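You operate a simulated robot arm through the tools that you are given. There is no shell and no other tool. Be economical: measure what you need, move in short steps, check, and stop when the job is done.

Carry out the task below with a simulated robot arm. There is one attempt and no reset: what you move stays moved.

TASK
Open the oiler hood.
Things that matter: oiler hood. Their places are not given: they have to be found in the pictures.

It is judged by the outcome, as a careful person would: the job done as asked, and still so three seconds after it is handed in. It fails if anything else is knocked over, pushed out of place, dropped, spilled or broken.

THE ROBOT
A 7-joint arm with a two-finger parallel gripper, fixed in place. Base frame: the origin is at the foot of the arm, x ahead of it, y to its left, z up; the work surface is at about z = 45. Lengths are in mm, angles in rad, forces in N, time in s.
With the tool pointing down near the work surface it reaches from about 220 to 600 mm from the base axis. Its first joint turns from -1.152 to 1.152 rad. Payload 2.6 kg.
Tool frame: the origin (TCP) lies between the finger pads and is the grasp point; the fingertips stand 30 mm ahead of it; z points along the fingers, y is the line along which they close. The gripper opens to 94 mm. The fingers are 28 mm wide and 10 mm thick; the gripper's body (50 by 96 mm) begins 55 mm behind the TCP.
Orientation is that of the tool frame in the base frame, as a unit quaternion [x, y, z, w]. With the fingers straight down and closing along the base's y, the tool's x points along the base's -x, its y along +y and its z along -z.

THE INTERFACE
- The arm moves only by the tool step_arm. Its argument "targets" is text: rows parted by semicolons, each of 7 numbers parted by spaces: the turn, a rotation vector about the tool's x, y, z in rad, then the shift along the tool's x, y, z in mm, then the closure, from 0 (fully open) to 1 (shut). In form: wx wy wz dx dy dz grip; .... A call has 1 to 20 rows; each row is the pose to reach, as a shift and turn from the pose commanded when the call began, along the tool's axes at that moment. A row lasts 0.2 s, in which the tool goes at most 50 mm and 0.15 rad; a call with a longer step from one row to the next is refused whole, and so is a gripper value outside its range. A pose out of reach is approached as far as the arm can. The call stops where the force on the tool passes 40 N (or 10 N more than at its start, if that is more) or the arm is blocked; 0.2 s more then pass. The fingers move at their own pace (about 72 mm/s each) and stop on an object; they squeeze with about 22 N. The grip force told is the motor's: it shows also when the fingers shut on nothing. Time passes only in rows, and 0.2 s behind the last, so rows that repeat a pose let the fingers close. It gives the time, the measured TCP pose, the force on the tool (base axes), the opening and the grip force at its end, in the units of the frame above (readings bear some noise), and new pictures: "show" is both (left out), scene, wrist or none.
- Cameras (640 x 400 px; columns grow to the right, rows downward): "scene" is fixed at [58.1, 453.4, 568.1]; the picture's right is [-0.52, -0.86, 0.00], its down [-0.46, 0.28, -0.84] and it looks along [0.72, -0.44, -0.54] (base axes); focal length 351 px, centre (320, 200). "wrist" rides on the gripper at [-37, 0, -58] in the tool frame; the picture's right is [0.00, -1.00, 0.00], its down [0.97, 0.00, -0.24] and it looks along [0.24, 0.00, 0.97] (tool axes); focal length 218 px, centre (320, 200).
- point_at(camera, pixels): for up to 12 pixels [column, row] of the newest picture of that camera ("zoom" is the newest enlarged one), the place [x, y, z] in the base frame of the surface seen there, good to about 2 mm. No time passes.
- enlarge(camera, box): a new picture of the part [left, top, right, bottom] of that camera's present view, enlarged. No time passes.
- sign_off(): hands the job in; it is judged then, once.

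Work in short steps. Measure before you move; look again where a grasp or a placing could have gone wrong, and mend it. You have 60 turns and 120 pictures in all, the two below and enlarged ones among them. Open the gripper and draw the arm clear of the work before you hand the job in, unless the task says otherwise; then end with one line.

The tools are called after ">>>" as name(argument=value, ...) on one line, values as JSON. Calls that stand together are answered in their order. step_arm: Moves the arm, as the interface text tells. Its arguments: {"type":"object","properties":{"targets":{"type":"string"},"show":{"type":"string","enum":["both","scene","wrist","none"]}},"required":["targets"]} The other tools are called the same way: point_at (camera, pixels) gives the place of the surface under pixels of a picture; enlarge (camera, box) takes an enlarged picture of a part of a camera's view; sign_off () hands the job in.

At the start:

```text
t: 0.0
position: [419.1, 99.2, 263.3]
orientation: [0.0, 1.0, 0.0, -0.001]
force: [-0.6, 0.1, -0.1]
width: 94.0
grasp_force: 0.0
```

scene: 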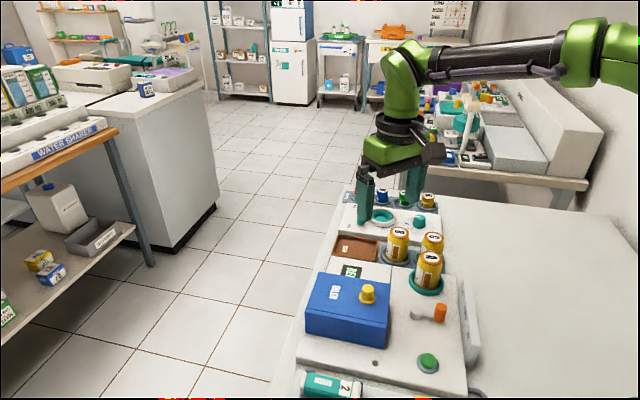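
wrist: 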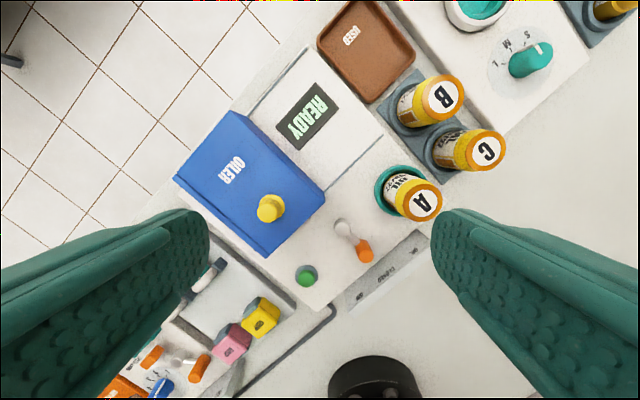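

The blue box marked OILER with a yellow knob (scene ~(368,293), wrist ~(270,208)) is the hood. I enlarge and measure it.

>>> enlarge(camera="scene", box=[280, 220, 500, 400])

>>> enlarge(camera="wrist", box=[160, 90, 400, 320])

>>> point_at(camera="wrist", pixels=[[270, 203], [230, 115], [178, 178], [320, 188], [262, 245], [266, 255], [325, 200], [245, 170], [283, 225], [308, 275], [362, 250], [345, 120]])

>>> point_at(camera="scene", pixels=[[368, 287], [368, 300], [325, 275], [308, 312], [392, 290], [385, 325], [382, 345], [305, 335], [345, 300], [428, 358], [440, 312], [365, 250]])

```text
2.22 times, centred on (390, 310) of scene
```

zoom: 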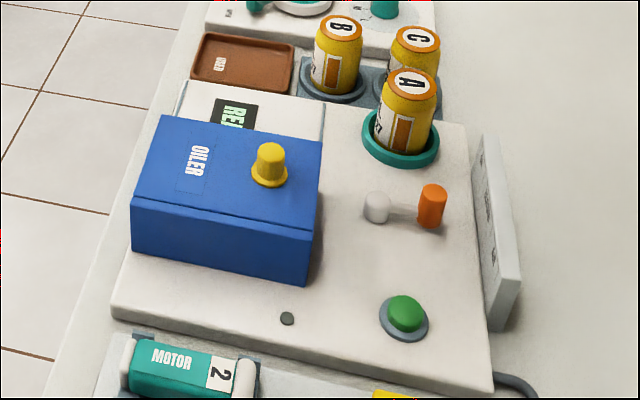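

```text
1.74 times, centred on (280, 205) of wrist
```

zoom: 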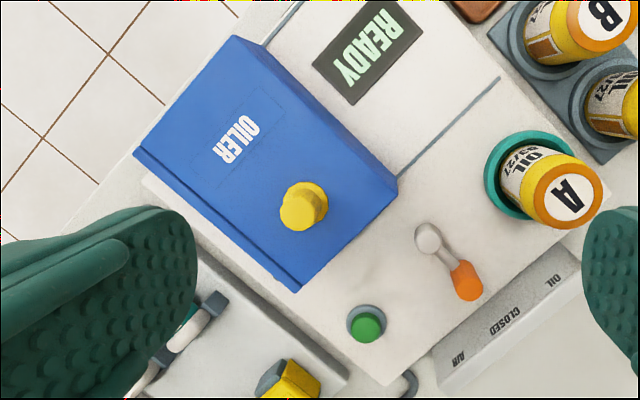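

```text
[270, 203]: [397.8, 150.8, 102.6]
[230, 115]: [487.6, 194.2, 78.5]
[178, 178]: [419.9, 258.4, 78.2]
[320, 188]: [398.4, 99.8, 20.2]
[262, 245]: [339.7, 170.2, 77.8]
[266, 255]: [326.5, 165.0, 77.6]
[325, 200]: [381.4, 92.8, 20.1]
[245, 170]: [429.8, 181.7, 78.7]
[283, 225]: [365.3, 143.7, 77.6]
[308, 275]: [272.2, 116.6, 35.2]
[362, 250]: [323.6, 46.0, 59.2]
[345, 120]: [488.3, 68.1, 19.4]
```

```text
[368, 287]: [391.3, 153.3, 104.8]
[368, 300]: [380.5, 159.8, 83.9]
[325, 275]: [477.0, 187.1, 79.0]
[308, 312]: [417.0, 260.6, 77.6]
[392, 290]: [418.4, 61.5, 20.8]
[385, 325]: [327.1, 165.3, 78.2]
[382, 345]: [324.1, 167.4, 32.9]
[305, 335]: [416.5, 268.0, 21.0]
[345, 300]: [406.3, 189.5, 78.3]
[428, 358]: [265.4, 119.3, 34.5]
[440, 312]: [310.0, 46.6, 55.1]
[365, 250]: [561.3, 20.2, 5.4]
```

The lid edges run at 45°. Slate lines beside the READY plate look like rails along (0.72,-0.70). I look more closely at those and the seam near the front edge.

>>> enlarge(camera="scene", box=[300, 230, 400, 292])

>>> enlarge(camera="scene", box=[295, 280, 405, 350])

>>> enlarge(camera="wrist", box=[220, 60, 400, 220])

>>> point_at(camera="wrist", pixels=[[345, 170], [380, 135], [275, 80], [308, 50], [305, 115], [335, 100], [360, 145], [395, 110], [185, 183], [270, 250], [275, 205], [264, 207]])

```text
6.40 times, centred on (350, 261) of scene
```

zoom: 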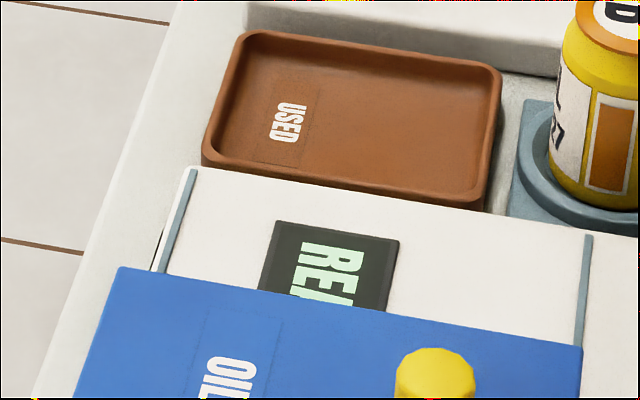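

```text
5.71 times, centred on (350, 315) of scene
```

zoom: 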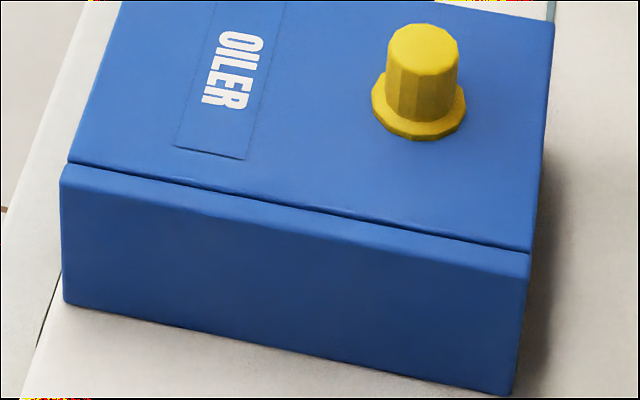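

```text
2.50 times, centred on (310, 140) of wrist
```

zoom: 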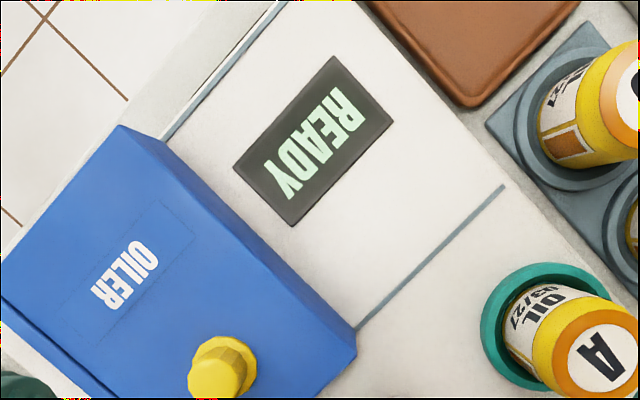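

```text
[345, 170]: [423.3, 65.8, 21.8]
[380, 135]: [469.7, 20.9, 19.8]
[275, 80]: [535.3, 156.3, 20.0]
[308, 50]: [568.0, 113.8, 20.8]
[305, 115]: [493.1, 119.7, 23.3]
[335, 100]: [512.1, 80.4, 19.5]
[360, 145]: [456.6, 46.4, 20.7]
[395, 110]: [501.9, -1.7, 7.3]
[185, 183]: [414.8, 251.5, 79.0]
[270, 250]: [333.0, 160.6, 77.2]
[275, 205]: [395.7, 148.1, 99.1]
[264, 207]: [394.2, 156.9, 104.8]
```

The rails run on from the box beneath the READY plate, so the hood most likely slides along (0.72,-0.70). I check the heights of the neighbouring bottles before moving.

>>> point_at(camera="scene", pixels=[[429, 257], [433, 238], [398, 233], [372, 248], [350, 238], [368, 284]])

>>> step_arm(targets="0 0 -0.14 4 9 0 0.3; 0 0 -0.28 8 18 15 0.4; 0 0 -0.42 12 27 30 0.4; 0 0 -0.56 16 36 45 0.4; 0 0 -0.70 20 45 60 0.4; 0 0 -0.80 25 54 75 0.4; 0 0 -0.80 25 54 75 0.4")

```text
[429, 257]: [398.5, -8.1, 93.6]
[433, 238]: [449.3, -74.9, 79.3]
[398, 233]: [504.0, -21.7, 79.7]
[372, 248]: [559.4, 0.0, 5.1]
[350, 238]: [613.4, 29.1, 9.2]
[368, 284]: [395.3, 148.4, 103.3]
```

```text
t: 1.6
position: [392.2, 153.8, 186.4]
orientation: [-0.391, 0.92, 0.0, 0.0]
force: [1.6, 0.1, 0.1]
width: 56.3
grasp_force: 0.1
```

scene: 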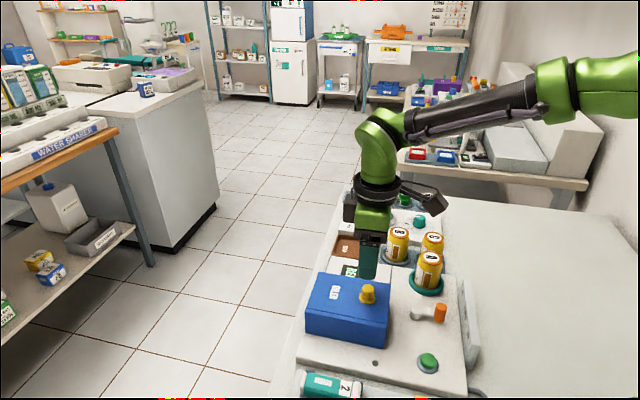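
wrist: 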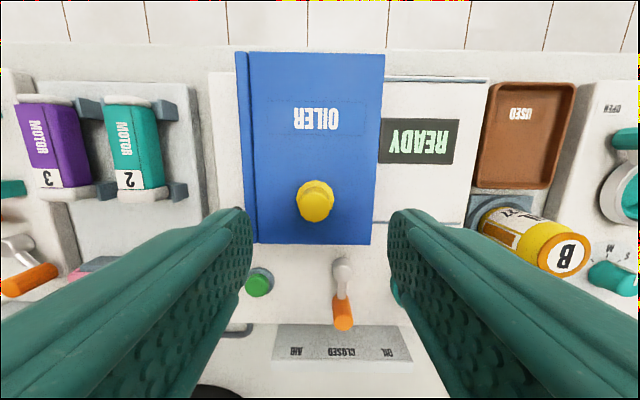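

The tool is aligned with the hood and above the knob (wrist (314,200)). I go down 73 mm and close on it.

>>> step_arm(targets="0 0 0 0 -2 20 0.4; 0 0 0 0 -2 40 0.4; 0 0 0 0 -2 58 0.4; 0 0 0 0 -2 73 0.4; 0 0 0 0 -2 73 0.6; 0 0 0 0 -2 73 1; 0 0 0 0 -2 73 1; 0 0 0 0 -2 73 1")

```text
t: 3.4
position: [395.1, 152.1, 112.2]
orientation: [-0.391, 0.92, 0.001, 0.0]
force: [-0.5, 0.6, -4.9]
width: 21.3
grasp_force: 44.9
```

scene: 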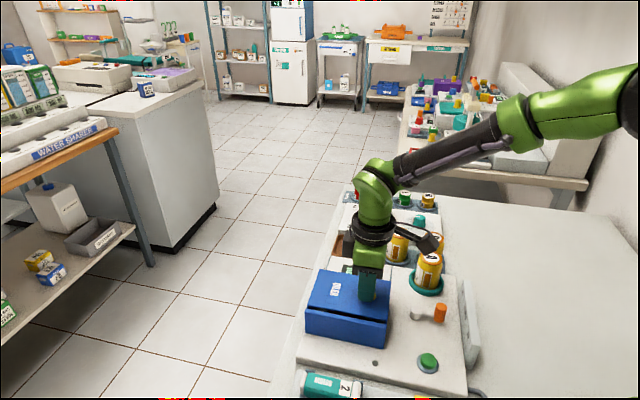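
wrist: 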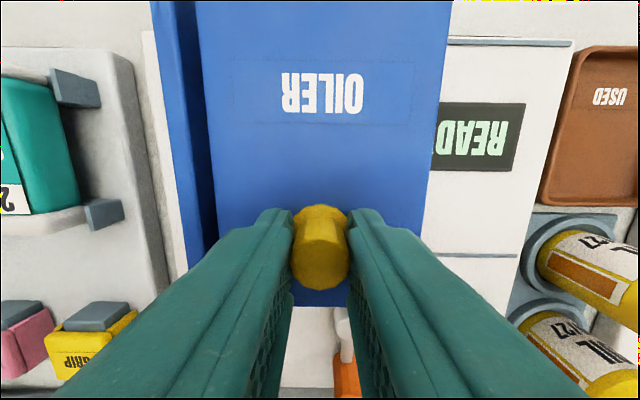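

The grip holds and the hood has already shifted slightly, opening a gap at the seam: it slides. I pull it along tool -y.

>>> step_arm(targets="0 0 0 0 -6 0 1; 0 0 0 0 -14 0 1; 0 0 0 0 -22 0 1; 0 0 0 0 -30 0 1; 0 0 0 0 -38 0 1; 0 0 0 0 -46 0 1; 0 0 0 0 -54 0 1; 0 0 0 0 -60 0 1")

```text
t: 5.2
position: [436.6, 110.2, 113.4]
orientation: [-0.389, 0.921, 0.0, -0.002]
force: [-8.2, -7.4, -16.2]
width: 21.0
grasp_force: 45.1
```

scene: 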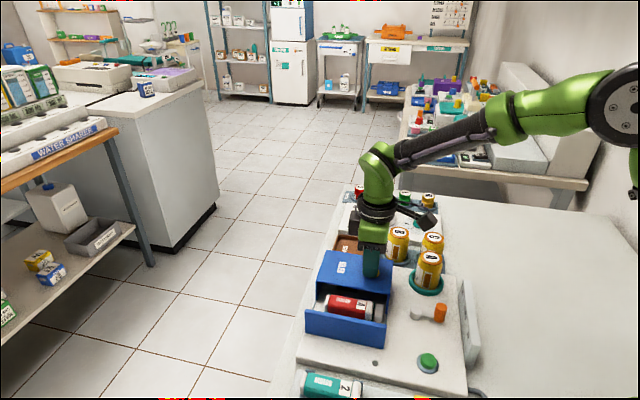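
wrist: 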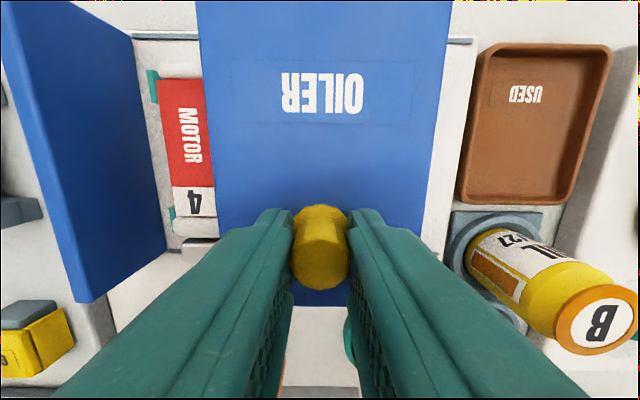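

It has slid 60 mm, and a red motor is showing underneath. The rail end is about 20 mm past the hood, so I go on until it stops.

>>> step_arm(targets="0 0 0 0 -6 0 1; 0 0 0 0 -12 0 1; 0 0 0 0 -18 0 1; 0 0 0 0 -24 0 1; 0 0 0 0 -30 0 1; 0 0 0 0 -36 0 1; 0 0 0 0 -42 0 1")

```text
t: 6.7
position: [460.0, 88.3, 112.3]
orientation: [-0.389, 0.921, 0.004, -0.005]
force: [-6.1, -0.2, 3.4]
width: 21.4
grasp_force: 44.7
stopped in row 7: the force on the tool passed its limit (the readings are from after the stop); the commanded pose is now the measured one
```

scene: 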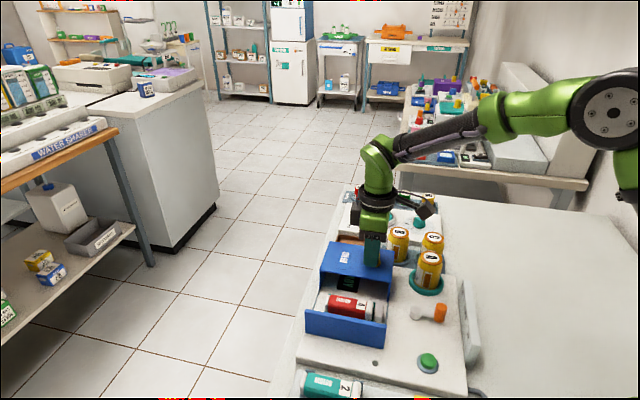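
wrist: 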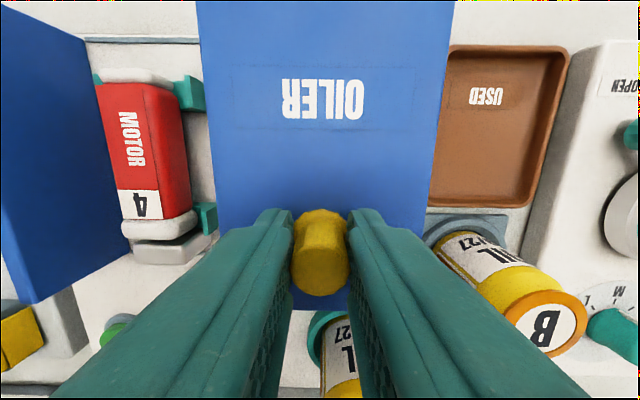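

The hood stopped after about 92 mm, at the end of the rails. I open the fingers a little, rise and look.

>>> step_arm(targets="0 0 0 0 0 0 0.7; 0 0 0 0 0 0 0.5; 0 0 0 0 0 0 0.5; 0 0 0 0 0 -20 0.5; 0 0 0 0 0 -50 0.5; 0 0 0 0 0 -90 0.4; 0 0 0 0 30 -130 0.3; 0 0 0 0 60 -150 0.3; 0 0 0 0 60 -150 0")

>>> enlarge(camera="scene", box=[280, 200, 500, 380])

```text
t: 8.7
position: [418.6, 131.1, 262.4]
orientation: [-0.389, 0.921, 0.004, -0.005]
force: [0.1, -0.2, -0.1]
width: 94.0
grasp_force: 0.1
```

scene: 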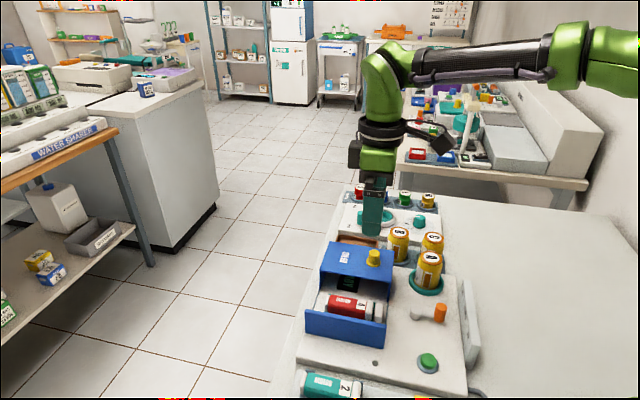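
wrist: 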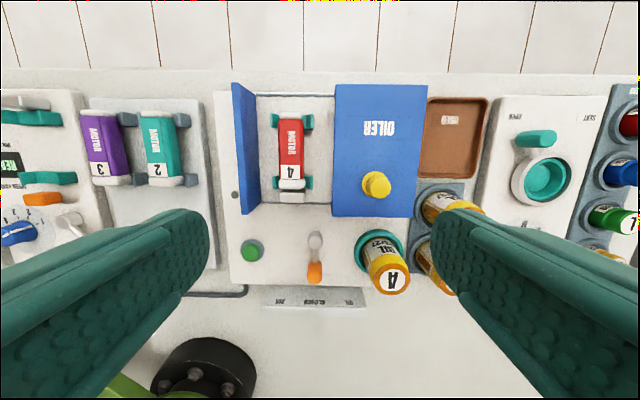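

```text
2.22 times, centred on (390, 290) of scene
```

zoom: 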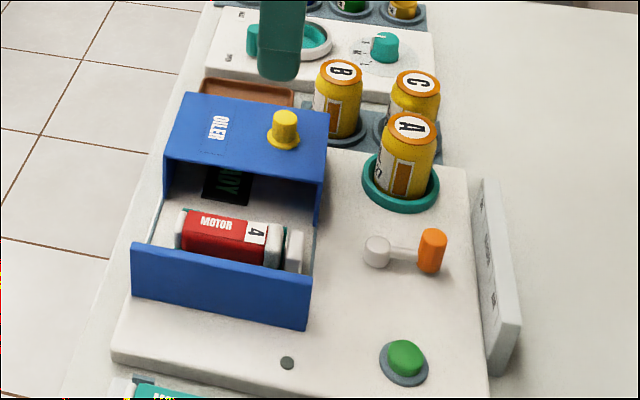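

The hood is clear of the motor. I check the knob's position and the tray's.

>>> point_at(camera="wrist", pixels=[[377, 184], [421, 150], [338, 150], [427, 175], [472, 175], [486, 100], [435, 100]])

>>> enlarge(camera="wrist", box=[220, 70, 500, 240])

```text
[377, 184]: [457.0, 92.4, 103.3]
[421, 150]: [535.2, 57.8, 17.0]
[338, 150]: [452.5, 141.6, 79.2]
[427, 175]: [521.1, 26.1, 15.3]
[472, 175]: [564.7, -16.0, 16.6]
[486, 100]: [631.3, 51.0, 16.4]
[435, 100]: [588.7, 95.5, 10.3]
```

```text
2.29 times, centred on (360, 155) of wrist
```

zoom: 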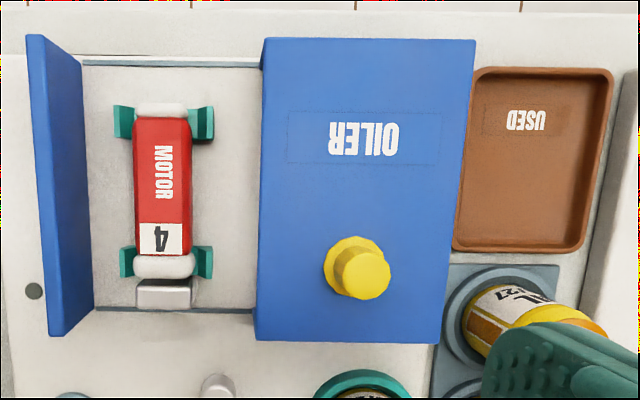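

The knob has moved about 88 mm, to the end of the travel. The tray, bottles and motor are where they were, the gripper is open and the arm is clear.

>>> sign_off()

```text
The job is handed in.
```

The oiler hood is open: I slid it about 88 mm along its rails until it stopped. I saw nothing else disturbed.
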